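You operate a simulated robot arm through the tools that you are given. There is no shell and no other tool. Be economical: measure what you need, move in short steps, check, and stop when the job is done.

The job below is to be done with a simulated robot arm. You get a single attempt, and the scene is never put back.

JOB
Heat the silver ring to 80 degrees on the heater, then switch off.
Fine: the hot ring stays on the cone; don't touch it.
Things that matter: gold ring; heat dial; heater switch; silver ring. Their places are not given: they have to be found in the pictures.

Only the result counts: the job must be done as asked and must still hold three seconds after the hand-in. Knocking over, shifting, dropping, spilling or breaking anything else fails it.

ROBOT AND FRAMES
A 6-joint arm with a three-finger gripper, fixed in place. Base frame: the origin is at the foot of the arm, x ahead of it, y to its left, z up. Units: mm, rad, N and s.
Its first joint turns from -2.897 to 2.897 rad. Payload 4.89 kg.
The TCP is the grasp point between the finger pads, 30 mm short of the fingertips. In the tool frame z runs along the fingers and y along their closing line. The gripper opens to 164 mm. The gripper's body begins 125 mm behind the TCP.
Orientation is that of the tool frame in the base frame, as a unit quaternion [w, x, y, z]. With the fingers straight down and closing along the base's y, the tool's x points along the base's -x, its y along +y and its z along -z.

CONTROLS
- The arm moves only by the tool move_arm. Its argument "plan" is a list of rows, each a list of 6 numbers: the shift along the tool's x, y, z in mm, then the turn, a rotation vector about the tool's x, y, z in rad. In form: [[dx, dy, dz, wx, wy, wz], ...]. A call has 1 to 20 rows; each row is the pose to reach, as a shift and turn from the pose commanded when the call began, along the tool's axes at that moment. "claw" is the closure in counts, from 0 (fully open) to 255 (shut), set as the call begins (left out, the last holds). A row lasts 0.2 s, in which the tool goes at most 50 mm and 0.15 rad; a call with a longer step from one row to the next is refused whole, and so is a gripper value outside its range. Where a pose cannot be reached the arm comes as near as it can. A force on the tool above 80 N (or 10 N above the force at the start of the call, whichever is more), or a blocked arm, ends the call early, and 0.2 s more pass. The fingers move at their own pace (about 108 mm/s each) and stop on an object; they squeeze with about 40 N. The grip force told is the motor's: it shows also when the fingers shut on nothing. Time passes only in rows, and 0.2 s behind the last, so rows that repeat a pose let the fingers close. It gives the time, the measured TCP pose, the force on the tool (base axes), the opening and the grip force at its end, in the units of the frame above (readings bear some noise), with the torque about the TCP (base axes, N m) and any sound that the robot's microphone picked up.
- Cameras (640 x 400 px; columns grow to the right, rows downward): "scene" is fixed at [45.3, -509.2, 1640.8]; the picture's right is [0.86, -0.51, 0.00], its down [-0.20, -0.34, -0.92] and it looks along [0.47, 0.79, -0.39] (base axes); focal length 322 px, centre (320, 200). "wrist" rides on the gripper at [76, -2, -152] in the tool frame; the picture's right is [0.02, 1.00, 0.00], its down [-0.88, 0.02, -0.47] and it looks along [-0.47, 0.01, 0.88] (tool axes); focal length 247 px, centre (320, 200).
- get_image(camera): a new picture of that camera. The clock stands still meanwhile.
- slide_trunk(by): slides the trunk up (or, below 0, down) by that many mm; the arm rides with it, the base frame stays. It gives what a move gives, with no picture.
- measure_at(camera, pixels): there is no depth. For up to 12 entries [column, row, z] of the newest picture of that camera ("zoom" is the newest enlarged one), the place [x, y] in the base frame at which the ray of that pixel passes the height z, good to about 3 mm, but the place of the scene camera against the robot may be out by one fixed shift of up to 18 mm in any direction. The clock stands still meanwhile.
- enlarge(camera, box): a new picture of the part [left, top, right, bottom] of that camera's present view, enlarged. The clock stands still meanwhile.
- close_job(): hands the job in; it is judged then, once.

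Go step by step. Measure first, check grasps and placings, and put right what went wrong. The budget is 80 turns and 46 pictures, counting those below and the enlarged ones. Unless the task says otherwise, let go and move clear before handing in, and close with one line.

The tools are called after ">>>" by a JSON object that holds its "name" and its "arguments". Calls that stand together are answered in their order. move_arm: Moves the arm, as the interface text tells. Its arguments: {"type":"object","properties":{"plan":{"type":"array","items":{"type":"array","items":{"type":"number"}}},"claw":{"type":"number"}},"required":["plan"]} The other tools are called the same way: slide_trunk (by) slides the trunk up or down; get_image (camera) takes a picture; measure_at (camera, pixels) gives the place at which the rays of pixels pass given heights; enlarge (camera, box) takes an enlarged picture of a part of a camera's view; close_job () hands the job in.

At the start:

```text
clock: 0.0
ee_pos: [319.6, 544.6, 1190.1]
ee_rot: [0.0, 0.0, 1.0, 0.0]
contact_force: [-0.7, 0.4, 0.1]
torque: [0.0, -0.05, -0.02]
width: 163.9
gripper_force: 0.1
trunk travel left (down, up): [-175.0, 215.0]
```

scene: 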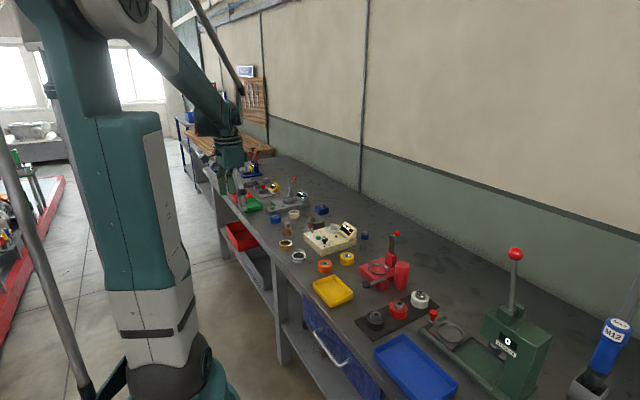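
wrist: 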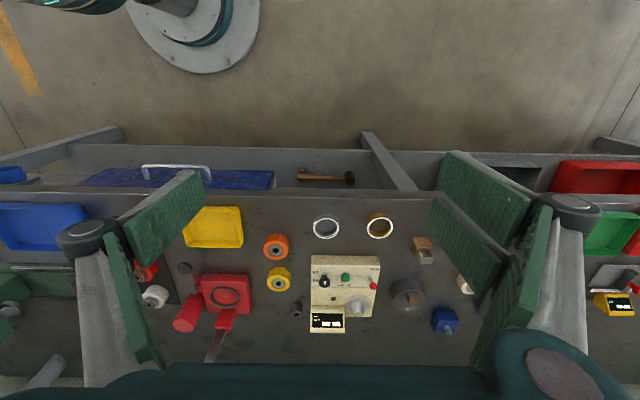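

The wrist view shows a cream heater near (343,287), a silver ring at (326,227) and a gold ring at (379,226). I'll enlarge both views to make out the controls.

>>> {"name": "enlarge", "arguments": {"camera": "wrist", "box": [290, 200, 410, 345]}}

>>> {"name": "enlarge", "arguments": {"camera": "scene", "box": [270, 190, 390, 265]}}

```text
2.76 times, centred on (350, 272) of wrist
```

zoom: 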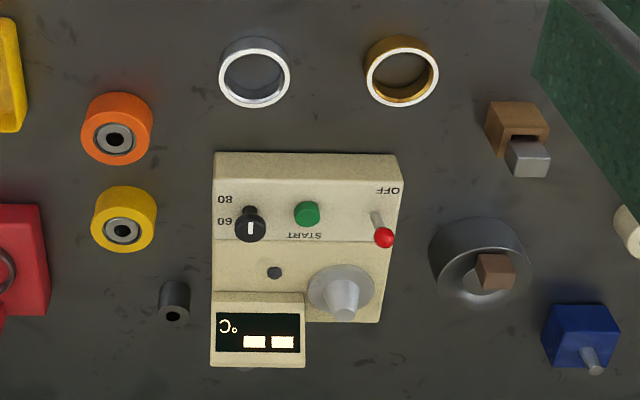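

```text
5.33 times, centred on (330, 228) of scene
```

zoom: 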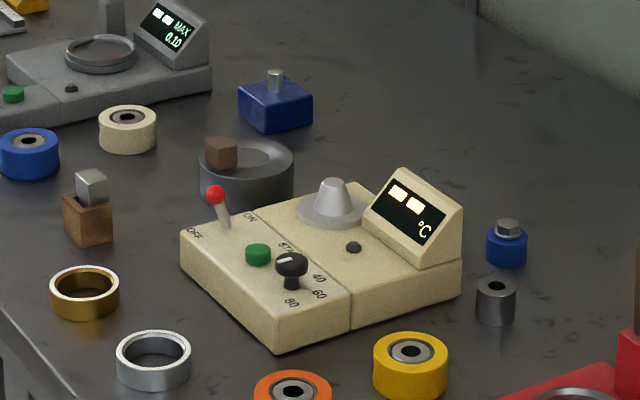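

I'll triangulate the bench height from the ring and heater as seen in the two cameras.

>>> {"name": "measure_at", "arguments": {"camera": "wrist", "pixels": [[326, 228, 700], [326, 228, 800], [326, 228, 900], [379, 227, 800], [379, 227, 900], [312, 318, 800], [312, 318, 900]]}}

>>> {"name": "measure_at", "arguments": {"camera": "scene", "pixels": [[298.5, 256, 700], [298.5, 256, 800], [298.5, 256, 900], [286, 243, 800], [286, 243, 900]]}}

```text
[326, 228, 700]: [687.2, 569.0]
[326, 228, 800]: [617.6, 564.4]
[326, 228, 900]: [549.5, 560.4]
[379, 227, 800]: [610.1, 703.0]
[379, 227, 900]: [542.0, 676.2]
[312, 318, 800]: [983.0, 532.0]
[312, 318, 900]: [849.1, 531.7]
```

```text
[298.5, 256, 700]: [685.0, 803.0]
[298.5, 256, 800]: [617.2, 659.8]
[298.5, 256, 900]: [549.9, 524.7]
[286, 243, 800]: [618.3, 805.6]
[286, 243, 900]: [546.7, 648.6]
```

Both rays agree on a ring top at z≈874, around (567, 561). I'll move closer for a better wrist view.

>>> {"name": "move_arm", "arguments": {"plan": [[-40, 4, 25, 0, 0, 0], [-80, 8, 50, 0, 0, 0], [-120, 12, 75, 0, 0, 0], [-160, 15, 100, 0, 0, 0], [-160, 15, 100, 0, 0, 0]]}}

>>> {"name": "get_image", "arguments": {"camera": "wrist"}}

>>> {"name": "enlarge", "arguments": {"camera": "wrist", "box": [240, 140, 440, 265]}}

```text
clock: 1.2
ee_pos: [478.3, 560.1, 1088.6]
ee_rot: [0.0, 0.001, 1.0, 0.0]
contact_force: [0.4, 0.7, -0.5]
torque: [-0.08, 0.1, -0.01]
width: 163.9
gripper_force: 0.0
trunk travel left (down, up): [-175.0, 215.0]
```

```text
41 pictures are left
```

wrist: 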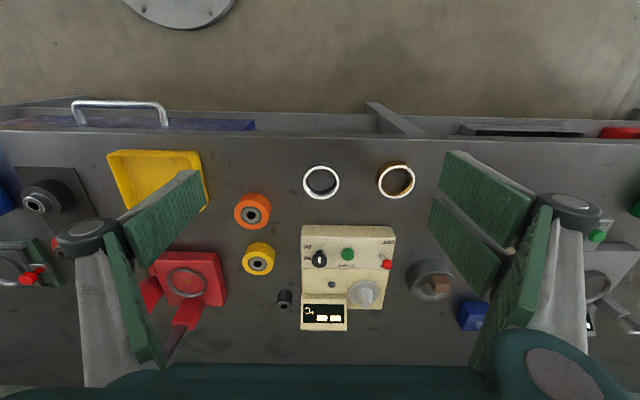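

```text
3.20 times, centred on (340, 202) of wrist
```

zoom: 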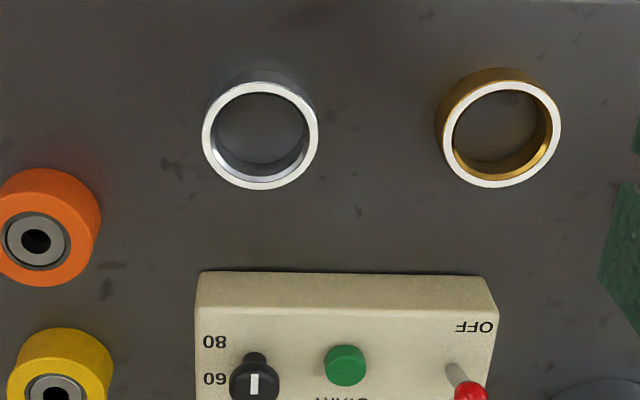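

Now measuring the ring, controls and cone from this view.

>>> {"name": "measure_at", "arguments": {"camera": "zoom", "pixels": [[260, 135, 860], [260, 135, 875], [260, 135, 890], [203, 135, 875], [318, 135, 875], [500, 135, 875], [195, 305, 880], [495, 310, 880]]}}

>>> {"name": "measure_at", "arguments": {"camera": "wrist", "pixels": [[320, 258, 910], [320, 258, 890], [348, 254, 890], [386, 264, 910], [362, 292, 890], [363, 303, 920], [303, 240, 890], [395, 240, 890], [383, 309, 880], [432, 275, 890]]}}

>>> {"name": "enlarge", "arguments": {"camera": "wrist", "box": [280, 215, 420, 335]}}

```text
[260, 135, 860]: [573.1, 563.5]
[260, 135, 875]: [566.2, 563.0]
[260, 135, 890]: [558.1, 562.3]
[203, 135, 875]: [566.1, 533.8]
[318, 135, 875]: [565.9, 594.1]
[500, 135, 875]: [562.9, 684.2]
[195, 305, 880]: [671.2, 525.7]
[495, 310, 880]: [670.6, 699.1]
```

```text
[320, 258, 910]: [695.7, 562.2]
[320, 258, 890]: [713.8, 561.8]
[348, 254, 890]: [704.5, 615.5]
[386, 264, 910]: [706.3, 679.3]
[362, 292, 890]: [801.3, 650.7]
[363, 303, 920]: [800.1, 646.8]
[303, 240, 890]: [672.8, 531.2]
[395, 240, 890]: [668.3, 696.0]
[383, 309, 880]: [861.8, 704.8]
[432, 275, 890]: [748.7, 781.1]
```

```text
3.33 times, centred on (350, 275) of wrist
```

zoom: 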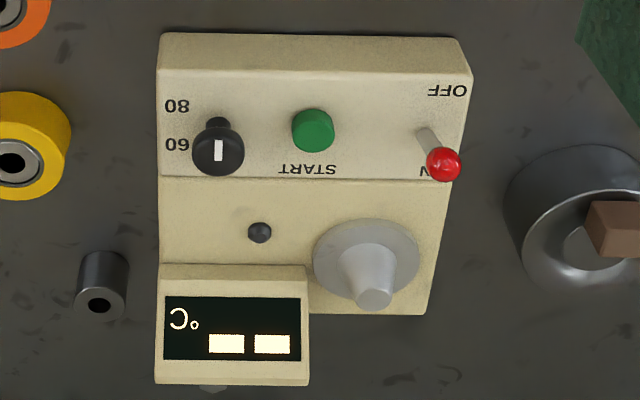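

The silver ring is about 60 mm across at (566,563), and the cone sits near (800,649), which is at the edge of the reach. I'll move in to read the dial and refine the heights.

>>> {"name": "move_arm", "arguments": {"plan": [[-40, 5, 20, 0, 0, 0], [-80, 10, 40, 0, 0, 0], [-120, 15, 60, 0, 0, 0], [-162, 20, 79, 0, 0, 0], [-162, 20, 79, 0, 0, 0]]}}

>>> {"name": "get_image", "arguments": {"camera": "wrist"}}

>>> {"name": "enlarge", "arguments": {"camera": "wrist", "box": [240, 150, 440, 320]}}

```text
clock: 2.4
ee_pos: [641.3, 579.5, 1010.8]
ee_rot: [0.0, 0.0, 1.0, 0.0]
contact_force: [1.1, 0.2, -0.3]
torque: [-0.07, 0.05, -0.04]
width: 163.9
gripper_force: 0.1
trunk travel left (down, up): [-175.0, 215.0]
```

```text
38 pictures are left
```

wrist: 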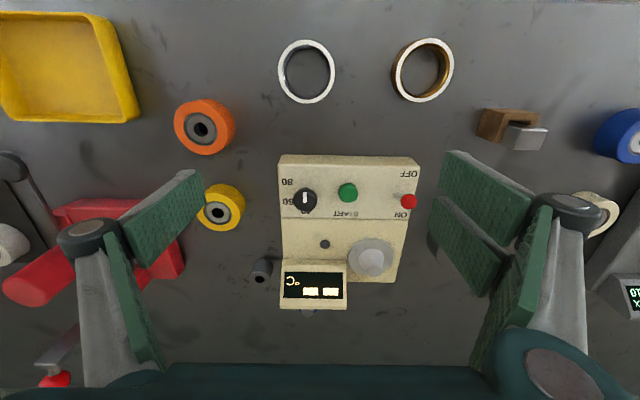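

```text
2.35 times, centred on (340, 235) of wrist
```

zoom: 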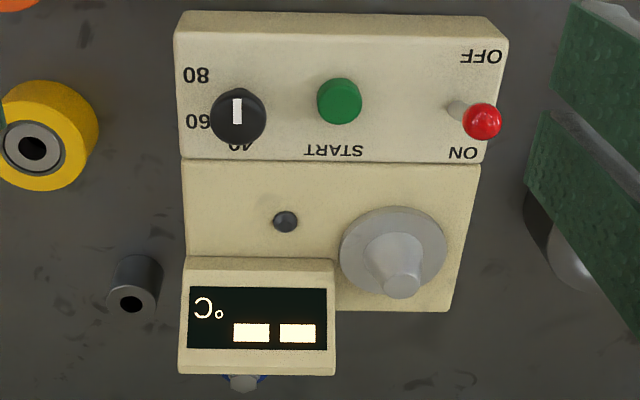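

The pointer mark on the dial points toward -x. The label 80 is at 45° toward -x/-y, 60 lies along -y, and 40 is near +x. The cone tip triangulates to about (810,659,909), so I'll test whether the arm reaches there.

>>> {"name": "move_arm", "arguments": {"plan": [[-42, 20, 0, 0, 0, 0], [-84, 40, 0, 0, 0, 0], [-127, 60, 0, 0, 0, 0], [-169, 80, 0, 0, 0, 0], [-169, 80, 0, 0, 0, 0], [-169, 80, 0, 0, 0, 0]]}}

>>> {"name": "get_image", "arguments": {"camera": "wrist"}}

```text
clock: 3.8
ee_pos: [810.1, 661.0, 1011.1]
ee_rot: [0.0, 0.0, 1.0, 0.0]
contact_force: [0.7, 0.6, -0.9]
torque: [-0.01, 0.09, 0.03]
width: 163.9
gripper_force: 0.0
trunk travel left (down, up): [-175.0, 215.0]
```

```text
36 pictures are left
```

wrist: 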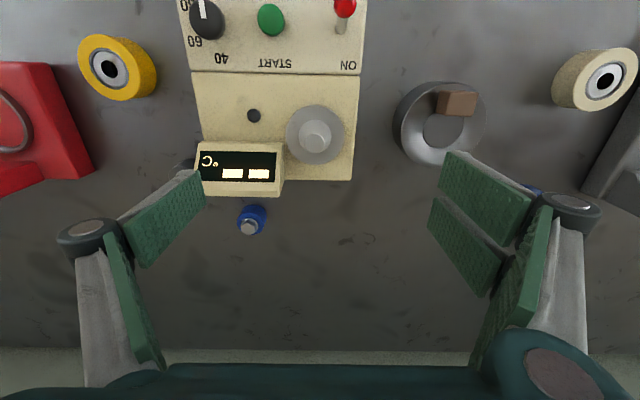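

It reaches the cone pose with the tool straight down. I'll zoom in to fix the cone axis.

>>> {"name": "enlarge", "arguments": {"camera": "wrist", "box": [180, 60, 400, 200]}}

>>> {"name": "enlarge", "arguments": {"camera": "wrist", "box": [170, 0, 370, 125]}}

```text
2.86 times, centred on (290, 130) of wrist
```

zoom: 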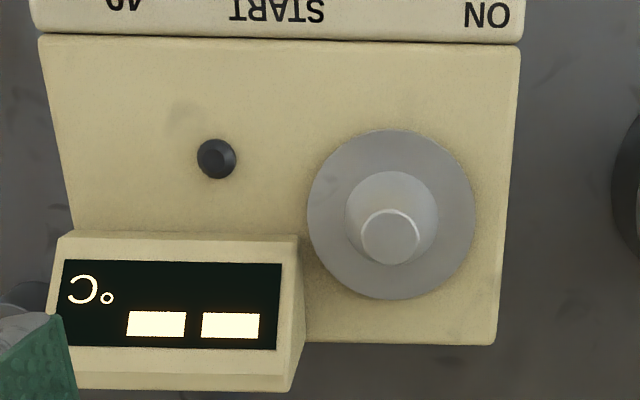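

```text
3.20 times, centred on (270, 62) of wrist
```

zoom: 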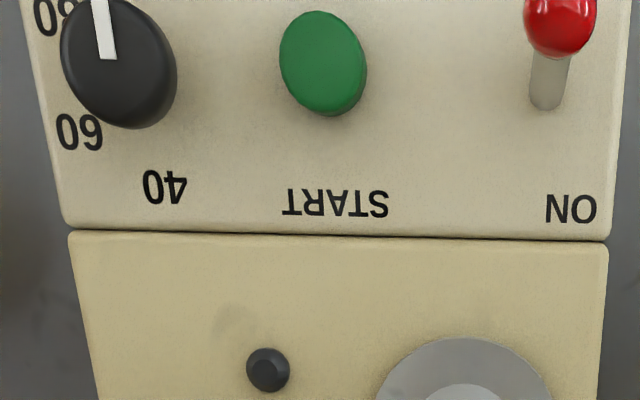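

The geometry now triangulates well. The cone axis is (800,655) with the plate at z≈886, the dial cap at (700,563,~909), the START button at (697,614,895) and the lever ball at (692,677,925), which means OFF. I'll set the dial first and move above it with the fingers partly closed.

>>> {"name": "move_arm", "arguments": {"plan": [[30, -25, 0, 0, 0, 0], [60, -50, 0, 0, 0, 0], [90, -75, 0, 0, 0, 0], [110, -98, 0, 0, 0, 0], [110, -98, 30, 0, 0, 0], [110, -98, 30, 0, 0, 0]], "claw": 182}}

>>> {"name": "enlarge", "arguments": {"camera": "wrist", "box": [220, 60, 440, 260]}}

```text
clock: 5.2
ee_pos: [698.6, 560.8, 982.7]
ee_rot: [0.0, -0.001, 1.0, 0.0]
contact_force: [-0.2, 0.0, 0.9]
torque: [0.04, -0.01, 0.0]
width: 46.7
gripper_force: 0.1
trunk travel left (down, up): [-175.0, 215.0]
```

```text
2.00 times, centred on (330, 160) of wrist
```

zoom: 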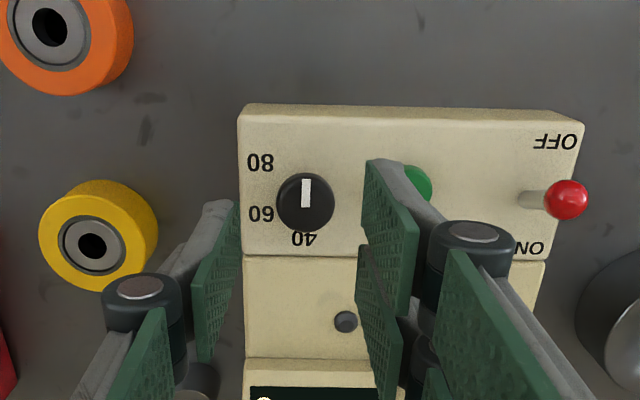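

The dial cap at zoom (305,202) resolves to (701,563), with its pointer straight along -x. I'll descend over it in the open grip.

>>> {"name": "move_arm", "arguments": {"plan": [[-2, 2, 20, 0, 0, 0], [-2, 2, 40, 0, 0, 0], [-2, 2, 56, 0, 0, 0], [-2, 2, 56, 0, 0, 0]]}}

>>> {"name": "enlarge", "arguments": {"camera": "wrist", "box": [240, 60, 400, 260]}}

>>> {"name": "enlarge", "arguments": {"camera": "scene", "box": [280, 200, 380, 262]}}

```text
clock: 6.2
ee_pos: [702.0, 563.8, 925.2]
ee_rot: [0.0, 0.0, 1.0, -0.001]
contact_force: [-0.5, -1.0, 0.7]
torque: [-0.04, 0.06, 0.0]
width: 46.7
gripper_force: 0.0
trunk travel left (down, up): [-175.0, 215.0]
```

```text
2.00 times, centred on (320, 160) of wrist
```

zoom: 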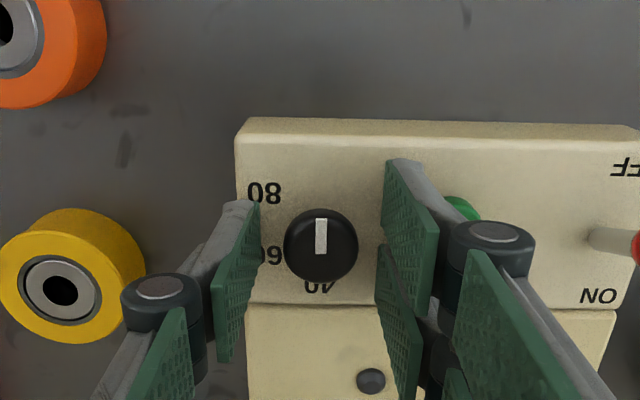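

```text
6.40 times, centred on (330, 231) of scene
```

zoom: 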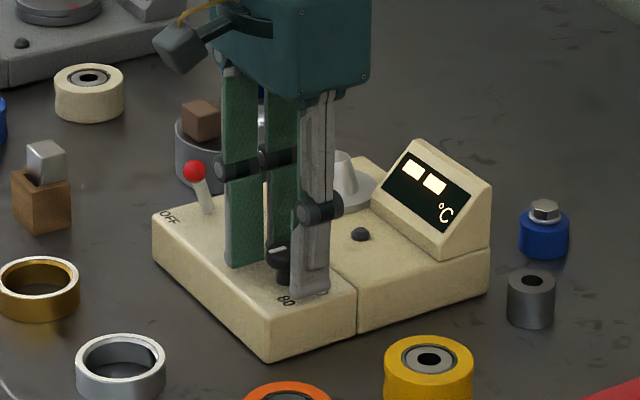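

The fingers straddle the cap and clear the panel. I'll close and turn +60° about base z, which is -1.047 rad about tool z.

>>> {"name": "move_arm", "arguments": {"plan": [[0, 0, 0, 0, 0, 0], [0, 0, 0, 0, 0, 0], [0, 0, 0, 0, 0, 0], [0, 0, 0, 0, 0, -0.13], [0, 0, 0, 0, 0, -0.26], [0, 0, 0, 0, 0, -0.39], [0, 0, 0, 0, 0, -0.52], [0, 0, 0, 0, 0, -0.65], [0, 0, 0, 0, 0, -0.78], [0, 0, 0, 0, 0, -0.91], [0, 0, 0, 0, 0, -1.047], [0, 0, 0, 0, 0, -1.047]], "claw": 255}}

>>> {"name": "enlarge", "arguments": {"camera": "wrist", "box": [240, 60, 400, 260]}}

```text
clock: 8.8
ee_pos: [701.6, 562.7, 924.6]
ee_rot: [0.0, -0.501, 0.865, 0.0]
contact_force: [-12.0, 5.1, -6.5]
torque: [0.09, 0.2, -0.22]
width: 26.1
gripper_force: 45.3
trunk travel left (down, up): [-175.0, 215.0]
```

```text
2.00 times, centred on (320, 160) of wrist
```

zoom: 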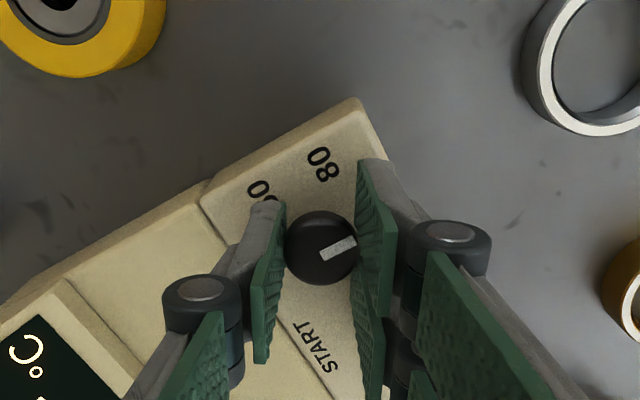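

The pointer did not follow: it still points at -x while the fingers turned and slipped, so there is a stop on that side. The dial must go clockwise to 40, then 60, then 80. I'll turn the other way and see if it follows.

>>> {"name": "move_arm", "arguments": {"plan": [[0, 0, 0, 0, 0, 0.13], [0, 0, 0, 0, 0, 0.26], [0, 0, 0, 0, 0, 0.39], [0, 0, 0, 0, 0, 0.52], [0, 0, 0, 0, 0, 0.65], [0, 0, 0, 0, 0, 0.78], [0, 0, 0, 0, 0, 0.91], [0, 0, 0, 0, 0, 1.04], [0, 0, 0, 0, 0, 1.04]], "claw": 255}}

>>> {"name": "enlarge", "arguments": {"camera": "wrist", "box": [240, 60, 400, 260]}}

```text
clock: 10.8
ee_pos: [701.3, 564.3, 924.6]
ee_rot: [0.0, -0.003, 1.0, 0.0]
contact_force: [-28.3, 4.9, -11.2]
torque: [0.01, 0.51, 0.0]
width: 26.1
gripper_force: 45.0
trunk travel left (down, up): [-175.0, 215.0]
```

```text
2.00 times, centred on (320, 160) of wrist
```

zoom: 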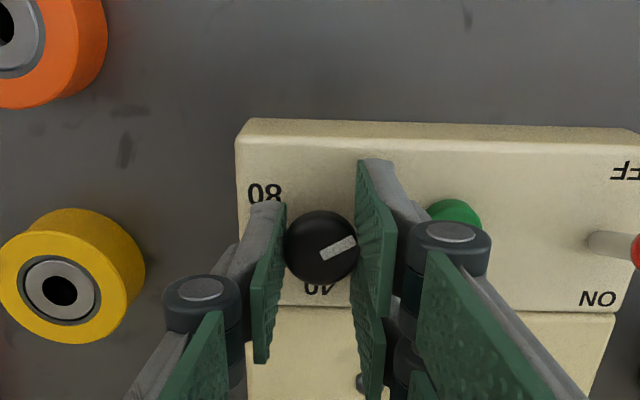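

The dial follows clockwise: the pointer moved 60° to zoom (345,246). I'll keep turning clockwise by 90°.

>>> {"name": "move_arm", "arguments": {"plan": [[1, 0, 0, 0, 0, 0.14], [1, 0, 0, 0, 0, 0.28], [1, 0, 0, 0, 0, 0.42], [1, 0, 0, 0, 0, 0.56], [1, 0, 0, 0, 0, 0.7], [1, 0, 0, 0, 0, 0.84], [1, 0, 0, 0, 0, 0.98], [1, 0, 0, 0, 0, 1.12], [1, 0, 0, 0, 0, 1.26], [1, 0, 0, 0, 0, 1.4], [1, 0, 0, 0, 0, 1.54], [1, 0, 0, 0, 0, 1.54]]}}

>>> {"name": "enlarge", "arguments": {"camera": "wrist", "box": [240, 60, 400, 260]}}

```text
clock: 13.4
ee_pos: [700.3, 563.2, 924.9]
ee_rot: [0.001, 0.694, 0.72, 0.001]
contact_force: [-1.4, 6.7, -0.2]
torque: [0.04, -0.01, 0.19]
width: 25.9
gripper_force: 45.0
trunk travel left (down, up): [-175.0, 215.0]
```

```text
2.00 times, centred on (320, 160) of wrist
```

zoom: 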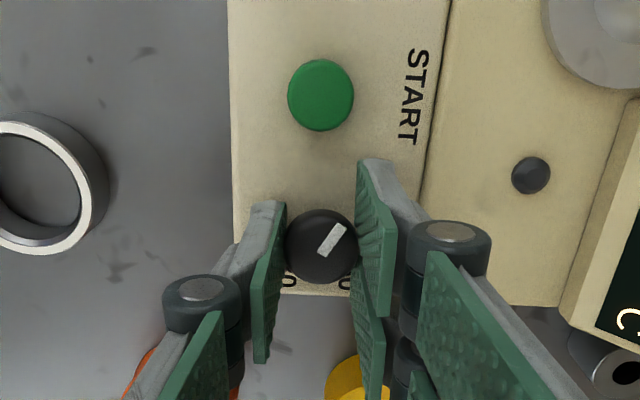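

The pointer is now about 128° clockwise from its start, with 40 lying at 180° and 80 at about 300°. I'll release, rotate back and regrip.

>>> {"name": "move_arm", "arguments": {"plan": [[0, 0, 0, 0, 0, 0], [0, 0, 0, 0, 0, 0], [0, 0, 0, 0, 0, -0.145], [0, 0, 0, 0, 0, -0.29], [0, 0, 0, 0, 0, -0.435], [0, 0, 0, 0, 0, -0.58], [0, 0, 0, 0, 0, -0.725], [0, 0, 0, 0, 0, -0.87], [0, 0, 0, 0, 0, -1.015], [0, 0, 0, 0, 0, -1.16], [0, 0, 0, 0, 0, -1.305], [0, 0, 0, 0, 0, -1.45], [0, 0, 0, 0, 0, -1.595], [0, 0, 0, 0, 0, -1.74], [0, 0, 0, 0, 0, -1.885], [0, 0, 0, 0, 0, -2.03], [0, 0, 0, 0, 0, -2.175], [0, 0, 0, 0, 0, -2.32], [0, 0, 0, 0, 0, -2.465], [0, 0, 0, 0, 0, -2.58]], "claw": 196}}

>>> {"name": "move_arm", "arguments": {"plan": [[0, 0, 0, 0, 0, 0], [0, 0, 0, 0, 0, 0], [0, 0, 0, 0, 0, 0.145], [0, 0, 0, 0, 0, 0.29], [0, 0, 0, 0, 0, 0.435], [0, 0, 0, 0, 0, 0.58], [0, 0, 0, 0, 0, 0.725], [0, 0, 0, 0, 0, 0.87], [0, 0, 0, 0, 0, 1.015], [0, 0, 0, 0, 0, 1.16], [0, 0, 0, 0, 0, 1.305], [0, 0, 0, 0, 0, 1.45], [0, 0, 0, 0, 0, 1.595], [0, 0, 0, 0, 0, 1.74], [0, 0, 0, 0, 0, 1.885], [0, 0, 0, 0, 0, 2.03], [0, 0, 0, 0, 0, 2.03]], "claw": 255}}

>>> {"name": "enlarge", "arguments": {"camera": "wrist", "box": [240, 60, 400, 260]}}

```text
clock: 17.6
ee_pos: [701.1, 563.0, 925.2]
ee_rot: [0.0, -0.501, 0.865, 0.0]
contact_force: [-0.3, 0.3, 0.3]
torque: [-0.03, -0.03, 0.0]
width: 38.1
gripper_force: 0.0
trunk travel left (down, up): [-175.0, 215.0]
```

```text
clock: 21.2
ee_pos: [701.3, 562.8, 923.6]
ee_rot: [0.0, 0.473, 0.881, 0.0]
contact_force: [5.1, 9.1, -3.2]
torque: [0.19, -0.1, 0.31]
width: 25.9
gripper_force: 44.4
trunk travel left (down, up): [-175.0, 215.0]
```

```text
2.00 times, centred on (320, 160) of wrist
```

zoom: 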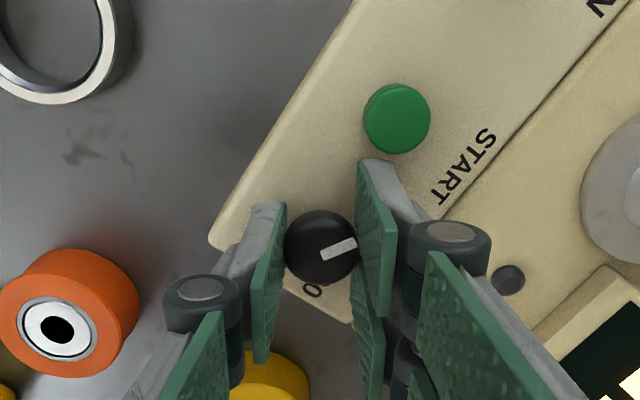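

The pointer stayed at ~122° clockwise during this whole turn, so that is the other stop. The 120° travel matches the 40 to 80 span exactly, and the start was the 40 end. I'll release, lift and check the mark against the labels.

>>> {"name": "move_arm", "arguments": {"plan": [[0, 0, 0, 0, 0, 0], [0, 0, 0, 0, 0, 0], [0, 0, -30, 0, 0, 0], [0, 0, -60, 0, 0, 0], [0, 0, -60, 0, 0, -0.14], [0, 0, -60, 0, 0, -0.28], [0, 0, -60, 0, 0, -0.42], [0, 0, -60, 0, 0, -0.56], [0, 0, -60, 0, 0, -0.7], [0, 0, -60, 0, 0, -0.84], [0, 0, -60, 0, 0, -0.985], [0, 0, -60, 0, 0, -0.985]], "claw": 180}}

>>> {"name": "enlarge", "arguments": {"camera": "wrist", "box": [270, 100, 390, 220]}}

>>> {"name": "enlarge", "arguments": {"camera": "scene", "box": [290, 210, 370, 260]}}

```text
clock: 23.8
ee_pos: [701.1, 564.9, 984.4]
ee_rot: [0.0, -0.002, 1.0, 0.0]
contact_force: [-0.5, 0.4, -0.8]
torque: [0.02, 0.03, 0.0]
width: 48.2
gripper_force: 0.1
trunk travel left (down, up): [-175.0, 215.0]
```

```text
3.33 times, centred on (330, 160) of wrist
```

zoom: 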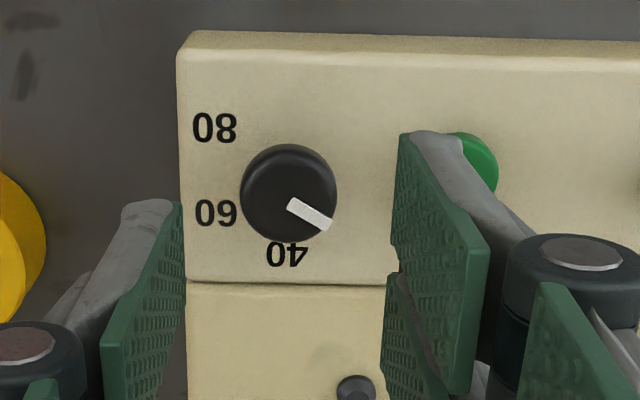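

```text
8.00 times, centred on (330, 235) of scene
```

zoom: 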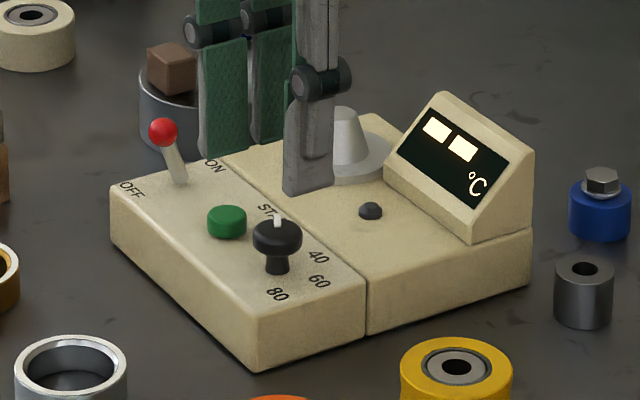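

The mark is 120° on from its start and the dial is at its clockwise end, the 80 end of the labelled span. The display will confirm that. Next is the silver ring, so I'll move over it with the tool turned 90° to close along x, because the display blocks the y sides of the cone.

>>> {"name": "move_arm", "arguments": {"plan": [[12, 0, 0, 0, 0, 0.14], [24, 0, 0, 0, 0, 0.28], [36, 0, 0, 0, 0, 0.42], [48, 0, 0, 0, 0, 0.56], [60, 0, 0, 0, 0, 0.7], [72, 0, 0, 0, 0, 0.84], [84, 0, 0, 0, 0, 0.98], [96, 0, 0, 0, 0, 1.12], [108, -1, 0, 0, 0, 1.26], [121, -2, 0, 0, 0, 1.4], [133, -3, 0, 0, 0, 1.5708], [133, -3, 40, 0, 0, 1.5708], [133, -3, 40, 0, 0, 1.5708]], "claw": 124}}

>>> {"name": "get_image", "arguments": {"camera": "wrist"}}

```text
refused: row 11 steps farther than a row can; nothing moved
```

```text
24 pictures are left
```

wrist: 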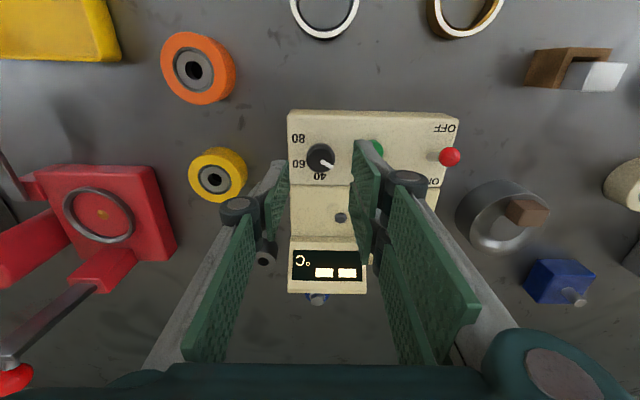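

The last rotation step was 0.17 rad, which is too large. I'll resend the plan with even steps.

>>> {"name": "move_arm", "arguments": {"plan": [[12, 0, 0, 0, 0, 0.143], [24, 0, 0, 0, 0, 0.286], [36, 0, 0, 0, 0, 0.429], [48, 0, 0, 0, 0, 0.572], [60, 0, 0, 0, 0, 0.715], [72, 0, 0, 0, 0, 0.858], [84, 0, 0, 0, 0, 1.0], [96, 0, 0, 0, 0, 1.143], [108, -1, 0, 0, 0, 1.286], [121, -2, 0, 0, 0, 1.429], [133, -3, 0, 0, 0, 1.5708], [133, -3, 40, 0, 0, 1.5708], [133, -3, 40, 0, 0, 1.5708]], "claw": 124}}

>>> {"name": "get_image", "arguments": {"camera": "wrist"}}

```text
clock: 26.6
ee_pos: [565.1, 560.2, 945.1]
ee_rot: [0.0, 0.707, 0.708, 0.0]
contact_force: [-0.5, -0.7, -0.4]
torque: [0.0, -0.07, -0.01]
width: 84.1
gripper_force: 0.2
trunk travel left (down, up): [-175.0, 215.0]
```

```text
23 pictures are left
```

wrist: 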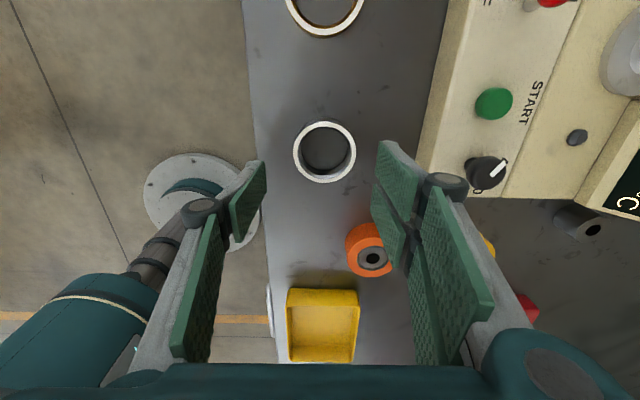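

Checking the ring centre and size with this view at candidate heights.

>>> {"name": "measure_at", "arguments": {"camera": "wrist", "pixels": [[325, 152, 855], [325, 152, 865], [325, 152, 875], [293, 152, 865], [357, 152, 865], [325, 120, 865], [325, 183, 865]]}}

>>> {"name": "enlarge", "arguments": {"camera": "wrist", "box": [250, 90, 400, 220]}}

```text
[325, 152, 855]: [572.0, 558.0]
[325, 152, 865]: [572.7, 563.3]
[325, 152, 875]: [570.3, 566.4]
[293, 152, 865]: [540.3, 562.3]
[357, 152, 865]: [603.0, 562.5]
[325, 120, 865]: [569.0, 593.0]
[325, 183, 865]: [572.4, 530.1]
```

```text
3.08 times, centred on (325, 155) of wrist
```

zoom: 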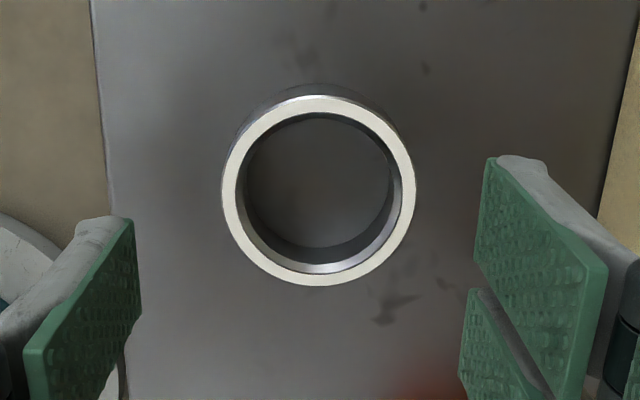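

The ring centre is about (571,563), its OD is 62 mm, its top is at z≈865 and it is ~20 mm tall, so the bench is at ≈845. I'll descend with the fingertips about 7 mm above the bench.

>>> {"name": "move_arm", "arguments": {"plan": [[3, 5, 25, 0, 0, 0], [3, 5, 45, 0, 0, 0], [3, 5, 63, 0, 0, 0], [3, 5, 63, 0, 0, 0]]}}

>>> {"name": "enlarge", "arguments": {"camera": "wrist", "box": [220, 90, 420, 220]}}

>>> {"name": "enlarge", "arguments": {"camera": "scene", "box": [270, 220, 350, 270]}}

```text
clock: 27.6
ee_pos: [572.4, 562.1, 880.5]
ee_rot: [0.001, 0.707, 0.707, 0.0]
contact_force: [1.4, 0.6, 0.0]
torque: [-0.03, 0.03, 0.0]
width: 84.2
gripper_force: 0.0
trunk travel left (down, up): [-175.0, 215.0]
```

```text
3.08 times, centred on (320, 155) of wrist
```

zoom: 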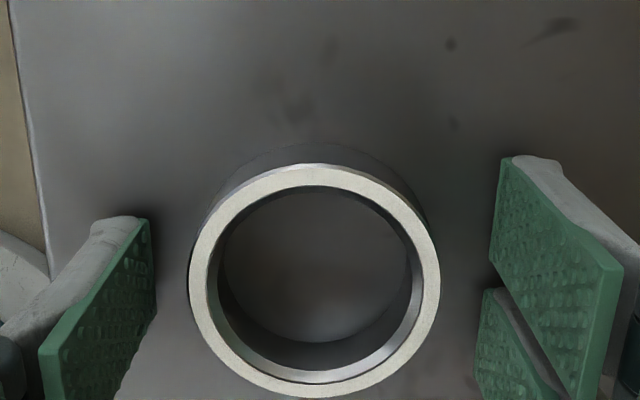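

```text
8.00 times, centred on (310, 245) of scene
```

zoom: 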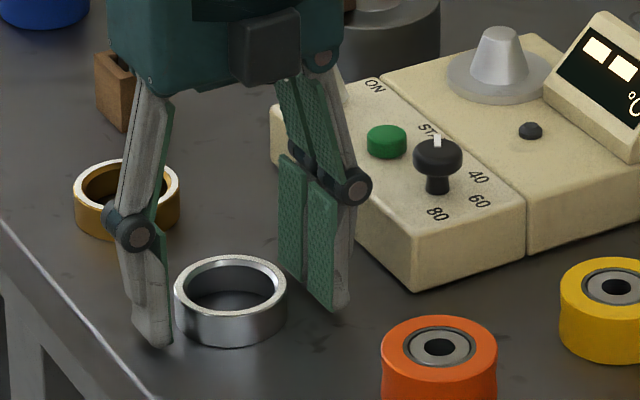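

The ring is centred between the fingers to within 2 mm. I'll close and lift slightly.

>>> {"name": "move_arm", "arguments": {"plan": [[1, -1, 0, 0, 0, 0], [1, -1, 0, 0, 0, 0], [1, -1, 0, 0, 0, 0], [1, -1, 0, 0, 0, 0], [1, -1, -30, 0, 0, 0], [1, -1, -70, 0, 0, 0], [1, -1, -100, 0, 0, 0], [1, -1, -100, 0, 0, 0]], "claw": 255}}

>>> {"name": "get_image", "arguments": {"camera": "wrist"}}

```text
clock: 29.4
ee_pos: [572.7, 563.2, 982.2]
ee_rot: [0.0, 0.707, 0.708, 0.0]
contact_force: [-0.3, -0.4, -1.8]
torque: [0.06, -0.06, -0.01]
width: 58.3
gripper_force: 39.6
trunk travel left (down, up): [-175.0, 215.0]
```

```text
19 pictures are left
```

wrist: 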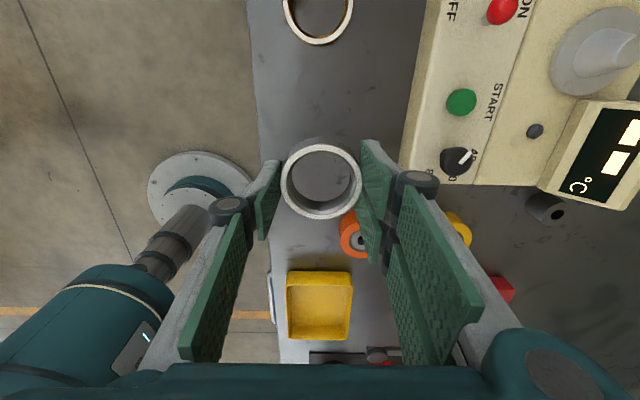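

The ring is held (58.3 mm, 40 N) and level. I'll carry it over the cone at this height, well above the lever.

>>> {"name": "move_arm", "arguments": {"plan": [[15, 38, -5, 0, 0, 0], [30, 76, -10, 0, 0, 0], [45, 114, -10, 0, 0, 0], [60, 152, -10, 0, 0, 0], [75, 190, -10, 0, 0, 0], [90, 228, -10, 0, 0, 0], [90, 228, -10, 0, 0, 0], [90, 228, -10, 0, 0, 0]]}}

>>> {"name": "get_image", "arguments": {"camera": "wrist"}}

>>> {"name": "enlarge", "arguments": {"camera": "scene", "box": [290, 200, 370, 250]}}

```text
clock: 31.2
ee_pos: [799.5, 653.9, 991.6]
ee_rot: [0.0, 0.707, 0.708, 0.0]
contact_force: [0.9, 0.5, -2.1]
torque: [-0.06, 0.04, 0.0]
width: 58.3
gripper_force: 39.9
trunk travel left (down, up): [-175.0, 215.0]
```

```text
18 pictures are left
```

wrist: 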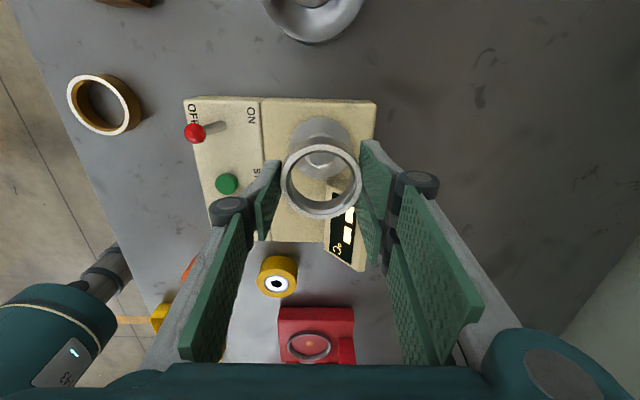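

```text
8.00 times, centred on (330, 225) of scene
```

zoom: 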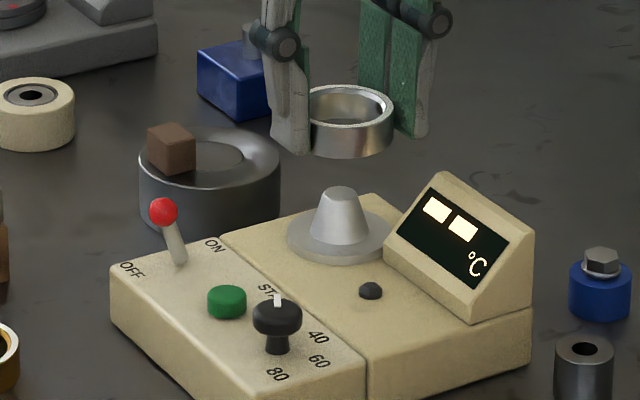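

Zooming in to check the cone tip against the expected pixel (322,157).

>>> {"name": "enlarge", "arguments": {"camera": "wrist", "box": [270, 100, 370, 225]}}

```text
3.20 times, centred on (320, 162) of wrist
```

zoom: 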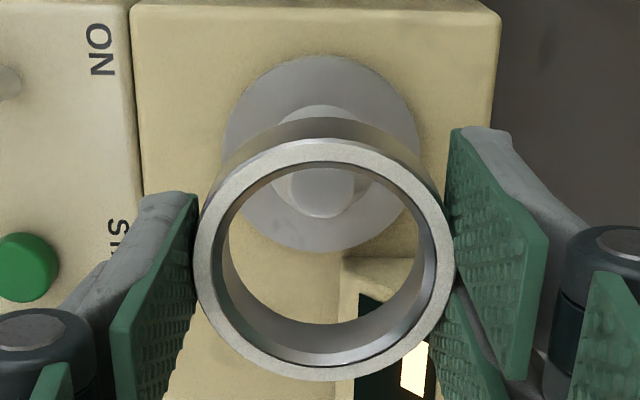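

The cone tip (321,158) and plate centre (320,147) match predictions. I'll descend to just above the plate.

>>> {"name": "move_arm", "arguments": {"plan": [[-1, 1, 20, 0, 0, 0], [-1, 1, 40, 0, 0, 0], [-1, 1, 55, 0, 0, 0], [-1, 1, 63, 0, 0, 0], [-1, 1, 63, 0, 0, 0]]}}

>>> {"name": "enlarge", "arguments": {"camera": "scene", "box": [300, 205, 360, 242]}}

```text
clock: 32.4
ee_pos: [800.0, 653.4, 929.2]
ee_rot: [0.0, 0.707, 0.708, -0.001]
contact_force: [0.1, -0.5, -2.1]
torque: [0.02, 0.04, 0.05]
width: 58.4
gripper_force: 40.3
trunk travel left (down, up): [-175.0, 215.0]
```

```text
10.67 times, centred on (330, 224) of scene
```

zoom: 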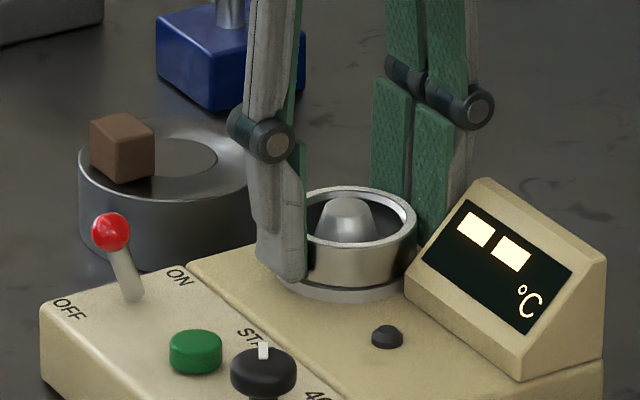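

The ring is around the cone with a few mm to go and no contact yet. I'll lower it gently.

>>> {"name": "move_arm", "arguments": {"plan": [[0, 0, 2, 0, 0, 0], [0, 0, 4, 0, 0, 0], [0, 0, 5, 0, 0, 0], [0, 0, 5, 0, 0, 0]]}}

>>> {"name": "enlarge", "arguments": {"camera": "scene", "box": [300, 205, 360, 242]}}

```text
clock: 33.4
ee_pos: [801.1, 653.2, 925.4]
ee_rot: [0.001, 0.706, 0.708, 0.001]
contact_force: [4.9, 2.2, 26.8]
torque: [0.13, 0.01, 0.03]
width: 58.9
gripper_force: 40.5
trunk travel left (down, up): [-175.0, 215.0]
```

```text
10.67 times, centred on (330, 224) of scene
```

zoom: 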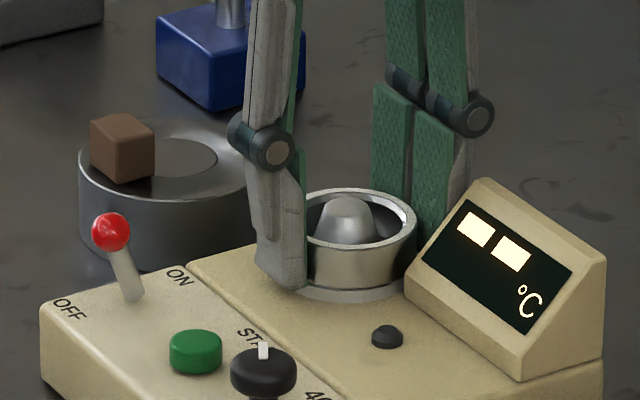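

There is 26 N of upward force, so the ring is seated on the plate. I'll ease up 2 mm, open and rise.

>>> {"name": "move_arm", "arguments": {"plan": [[0, 0, -2, 0, 0, 0], [0, 0, -2, 0, 0, 0]]}}

>>> {"name": "move_arm", "arguments": {"plan": [[0, 0, 0, 0, 0, 0], [0, 0, 0, 0, 0, 0], [0, 0, 0, 0, 0, 0], [0, 0, -25, 0, 0, 0], [0, 0, -50, 0, 0, 0], [0, 0, -85, 0, 0, 0], [0, 0, -85, 0, 0, 0]], "claw": 130}}

>>> {"name": "enlarge", "arguments": {"camera": "wrist", "box": [200, 60, 400, 225]}}

```text
clock: 34.0
ee_pos: [799.5, 654.1, 925.7]
ee_rot: [0.0, 0.707, 0.707, 0.0]
contact_force: [-1.1, -1.8, 4.5]
torque: [0.04, -0.09, 0.02]
width: 58.6
gripper_force: 40.0
trunk travel left (down, up): [-175.0, 215.0]
```

```text
clock: 35.6
ee_pos: [802.0, 653.5, 1011.2]
ee_rot: [0.0, 0.706, 0.708, 0.0]
contact_force: [-0.5, -0.1, -1.1]
torque: [-0.01, -0.03, -0.01]
width: 80.5
gripper_force: 0.1
trunk travel left (down, up): [-175.0, 215.0]
```

```text
2.42 times, centred on (300, 142) of wrist
```

zoom: 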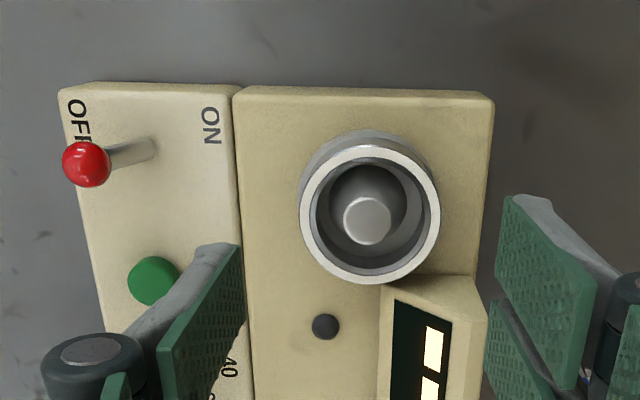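

The ring sits flat on the cone. Next is the lever: I'll close the fingers and go to its -x side.

>>> {"name": "move_arm", "arguments": {"plan": [[6, -36, 0, 0, 0, 0], [12, -72, 0, 0, 0, 0], [18, -108, 0, 0, 0, 0], [23, -144, 0, 0, 0, 0], [23, -144, 35, 0, 0, 0], [23, -144, 70, 0, 0, 0], [23, -144, 70, 0, 0, 0]], "claw": 255}}

>>> {"name": "move_arm", "arguments": {"plan": [[0, 8, 0, 0, 0, 0], [0, 16, 0, 0, 0, 0], [0, 24, 0, 0, 0, 0], [0, 32, 0, 0, 0, 0], [0, 38, 0, 0, 0, 0], [0, 43, 0, 0, 0, 0], [0, 43, 0, 0, 0, 0]]}}

>>> {"name": "enlarge", "arguments": {"camera": "scene", "box": [290, 200, 370, 250]}}

```text
clock: 37.2
ee_pos: [656.3, 676.4, 939.4]
ee_rot: [0.0, 0.706, 0.708, 0.0]
contact_force: [-0.1, 0.6, -0.1]
torque: [-0.04, 0.03, -0.01]
width: 0.0
gripper_force: 40.4
trunk travel left (down, up): [-175.0, 215.0]
```

```text
clock: 38.8
ee_pos: [696.9, 677.7, 941.0]
ee_rot: [-0.001, 0.706, 0.708, 0.0]
contact_force: [-32.8, -5.8, -10.0]
torque: [-0.07, 0.55, -0.04]
width: 0.0
gripper_force: 40.3
trunk travel left (down, up): [-175.0, 215.0]
```

```text
8.00 times, centred on (330, 225) of scene
```

zoom: 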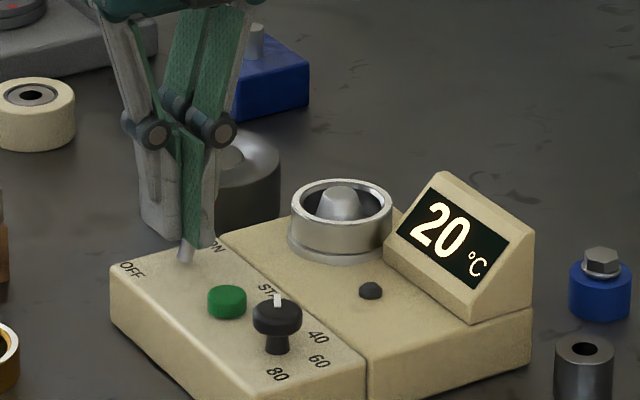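

The display shows 20 °C, so the heater is on. I'll back off, rise and go above the START button.

>>> {"name": "move_arm", "arguments": {"plan": [[0, -15, 0, 0, 0, 0], [0, -15, -40, 0, 0, 0], [-32, -8, -40, 0, 0, 0], [-63, -1, -40, 0, 0, 0], [-63, -1, -15, 0, 0, 0], [-63, -1, 10, 0, 0, 0], [-63, -1, 10, 0, 0, 0]]}}

>>> {"name": "move_arm", "arguments": {"plan": [[0, 0, 4, 0, 0, 0], [0, 0, 7, 0, 0, 0], [0, 0, 10, 0, 0, 0], [0, 0, 10, 0, 0, 0]]}}

>>> {"name": "enlarge", "arguments": {"camera": "scene", "box": [290, 200, 370, 250]}}

```text
clock: 40.4
ee_pos: [698.8, 614.5, 929.9]
ee_rot: [0.0, 0.706, 0.708, 0.0]
contact_force: [0.7, -0.2, 0.3]
torque: [0.04, 0.07, 0.01]
width: 0.0
gripper_force: 40.1
trunk travel left (down, up): [-175.0, 215.0]
```

```text
clock: 41.4
ee_pos: [698.7, 613.3, 921.5]
ee_rot: [0.0, 0.706, 0.708, 0.0]
contact_force: [5.4, 4.1, 17.7]
torque: [0.18, -0.13, -0.06]
width: 5.9
gripper_force: 44.3
trunk travel left (down, up): [-175.0, 215.0]
heard: click
```

```text
8.00 times, centred on (330, 225) of scene
```

zoom: 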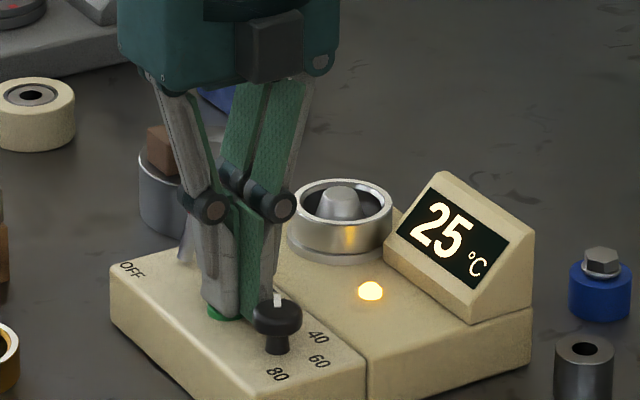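

I heard a click, the lamp is lit and the display reads 25 °C and rising. I'll rise and wait on the +x side of the lever, above the ball.

>>> {"name": "move_arm", "arguments": {"plan": [[0, 0, -30, 0, 0, 0], [0, 0, -65, 0, 0, 0], [32, 23, -65, 0, 0, 0], [63, 46, -65, 0, 0, 0], [63, 46, -65, 0, 0, 0]]}}

>>> {"name": "enlarge", "arguments": {"camera": "scene", "box": [290, 200, 370, 250]}}

```text
clock: 42.6
ee_pos: [745.4, 676.9, 986.3]
ee_rot: [0.0, 0.706, 0.708, 0.0]
contact_force: [0.3, -0.2, -0.3]
torque: [-0.07, 0.06, -0.02]
width: 0.0
gripper_force: 44.8
trunk travel left (down, up): [-175.0, 215.0]
```

```text
8.00 times, centred on (330, 225) of scene
```

zoom: 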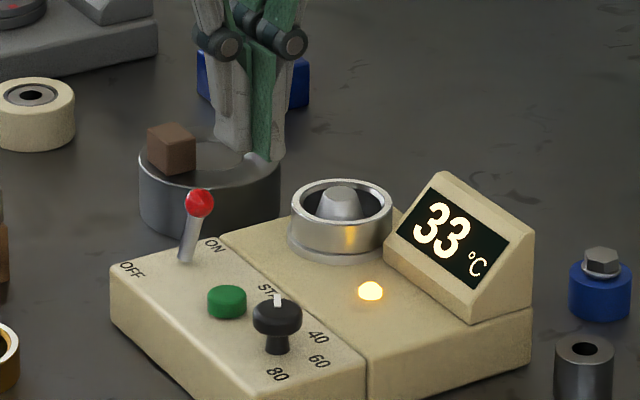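

The rise is roughly 7 °C/s. I'll lower into position on the +x side and wait about 3 s.

>>> {"name": "move_arm", "arguments": {"plan": [[0, 1, 20, 0, 0, 0], [0, 1, 45, 0, 0, 0], [0, 1, 45, 0, 0, 0], [0, 1, 45, 0, 0, 0], [0, 1, 45, 0, 0, 0], [0, 1, 45, 0, 0, 0], [0, 1, 45, 0, 0, 0], [0, 1, 45, 0, 0, 0], [0, 1, 45, 0, 0, 0], [0, 1, 45, 0, 0, 0], [0, 1, 45, 0, 0, 0], [0, 1, 45, 0, 0, 0], [0, 1, 45, 0, 0, 0]]}}

>>> {"name": "enlarge", "arguments": {"camera": "scene", "box": [290, 200, 370, 250]}}

```text
clock: 45.4
ee_pos: [744.9, 676.3, 941.9]
ee_rot: [-0.001, 0.706, 0.708, 0.0]
contact_force: [0.4, -0.2, -0.2]
torque: [0.03, -0.02, 0.01]
width: 0.0
gripper_force: 45.4
trunk travel left (down, up): [-175.0, 215.0]
```

```text
8.00 times, centred on (330, 225) of scene
```

zoom: 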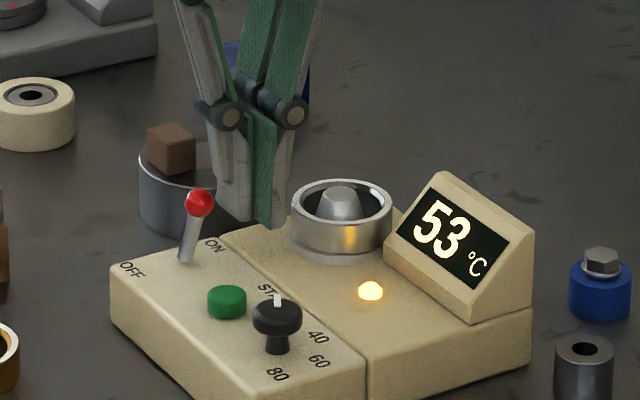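

It reads 53 °C, a steady 7.1 °C/s. I'll wait about 3.4 s more and look before it could overshoot.

>>> {"name": "move_arm", "arguments": {"plan": [[0, 0, 0, 0, 0, 0], [0, 0, 0, 0, 0, 0], [0, 0, 0, 0, 0, 0], [0, 0, 0, 0, 0, 0], [0, 0, 0, 0, 0, 0], [0, 0, 0, 0, 0, 0], [0, 0, 0, 0, 0, 0], [0, 0, 0, 0, 0, 0], [0, 0, 0, 0, 0, 0], [0, 0, 0, 0, 0, 0], [0, 0, 0, 0, 0, 0], [0, 0, 0, 0, 0, 0], [0, 0, 0, 0, 0, 0], [0, 0, 0, 0, 0, 0], [0, 0, 0, 0, 0, 0], [0, 0, 0, 0, 0, 0]]}}

>>> {"name": "enlarge", "arguments": {"camera": "scene", "box": [290, 200, 370, 250]}}

```text
clock: 48.8
ee_pos: [745.1, 675.0, 941.6]
ee_rot: [0.0, 0.706, 0.708, 0.0]
contact_force: [-0.4, 0.0, -1.0]
torque: [0.0, 0.01, -0.02]
width: 0.0
gripper_force: 44.7
trunk travel left (down, up): [-175.0, 215.0]
```

```text
8.00 times, centred on (330, 225) of scene
```

zoom: 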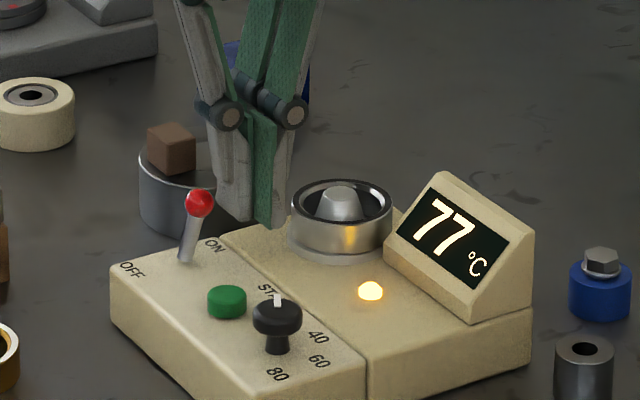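

It reads 77 °C. I'll wait 0.6 s, which should just reach 80, and listen for the end signal.

>>> {"name": "move_arm", "arguments": {"plan": [[0, 0, 0, 0, 0, 0], [0, 0, 0, 0, 0, 0]]}}

>>> {"name": "enlarge", "arguments": {"camera": "scene", "box": [290, 200, 370, 250]}}

```text
clock: 49.4
ee_pos: [744.9, 676.6, 941.5]
ee_rot: [0.0, 0.707, 0.708, 0.001]
contact_force: [0.8, 0.5, -1.1]
torque: [-0.02, 0.0, 0.0]
width: 0.0
gripper_force: 44.5
trunk travel left (down, up): [-175.0, 215.0]
```

```text
8.00 times, centred on (330, 225) of scene
```

zoom: 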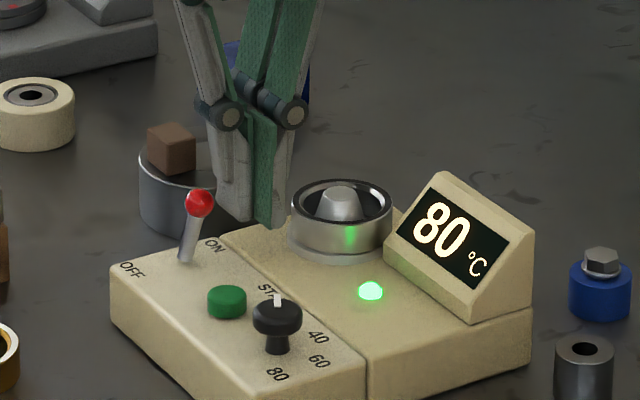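

The lamp is green at 80 °C, so the dial setting is confirmed. I'll push the lever toward -x to switch off.

>>> {"name": "move_arm", "arguments": {"plan": [[0, -8, 0, 0, 0, 0], [0, -16, 0, 0, 0, 0], [0, -24, 0, 0, 0, 0], [0, -31, 0, 0, 0, 0], [0, -35, 0, 0, 0, 0], [0, -35, 0, 0, 0, 0]]}}

>>> {"name": "enlarge", "arguments": {"camera": "scene", "box": [290, 200, 370, 250]}}

```text
clock: 50.8
ee_pos: [710.3, 676.2, 940.9]
ee_rot: [0.0, 0.706, 0.708, 0.0]
contact_force: [8.2, -0.6, 1.5]
torque: [-0.02, -0.11, 0.02]
width: 0.0
gripper_force: 44.9
trunk travel left (down, up): [-175.0, 215.0]
```

```text
8.00 times, centred on (330, 225) of scene
```

zoom: 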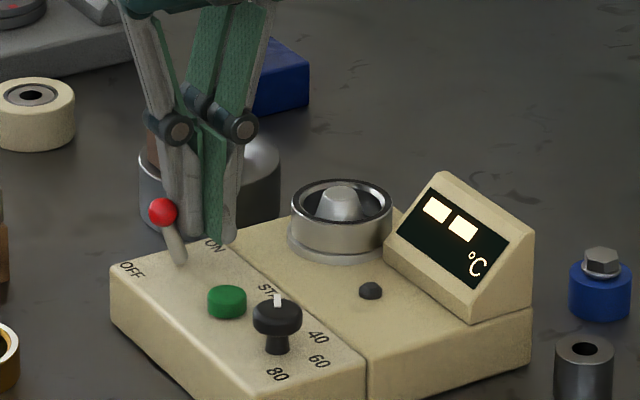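

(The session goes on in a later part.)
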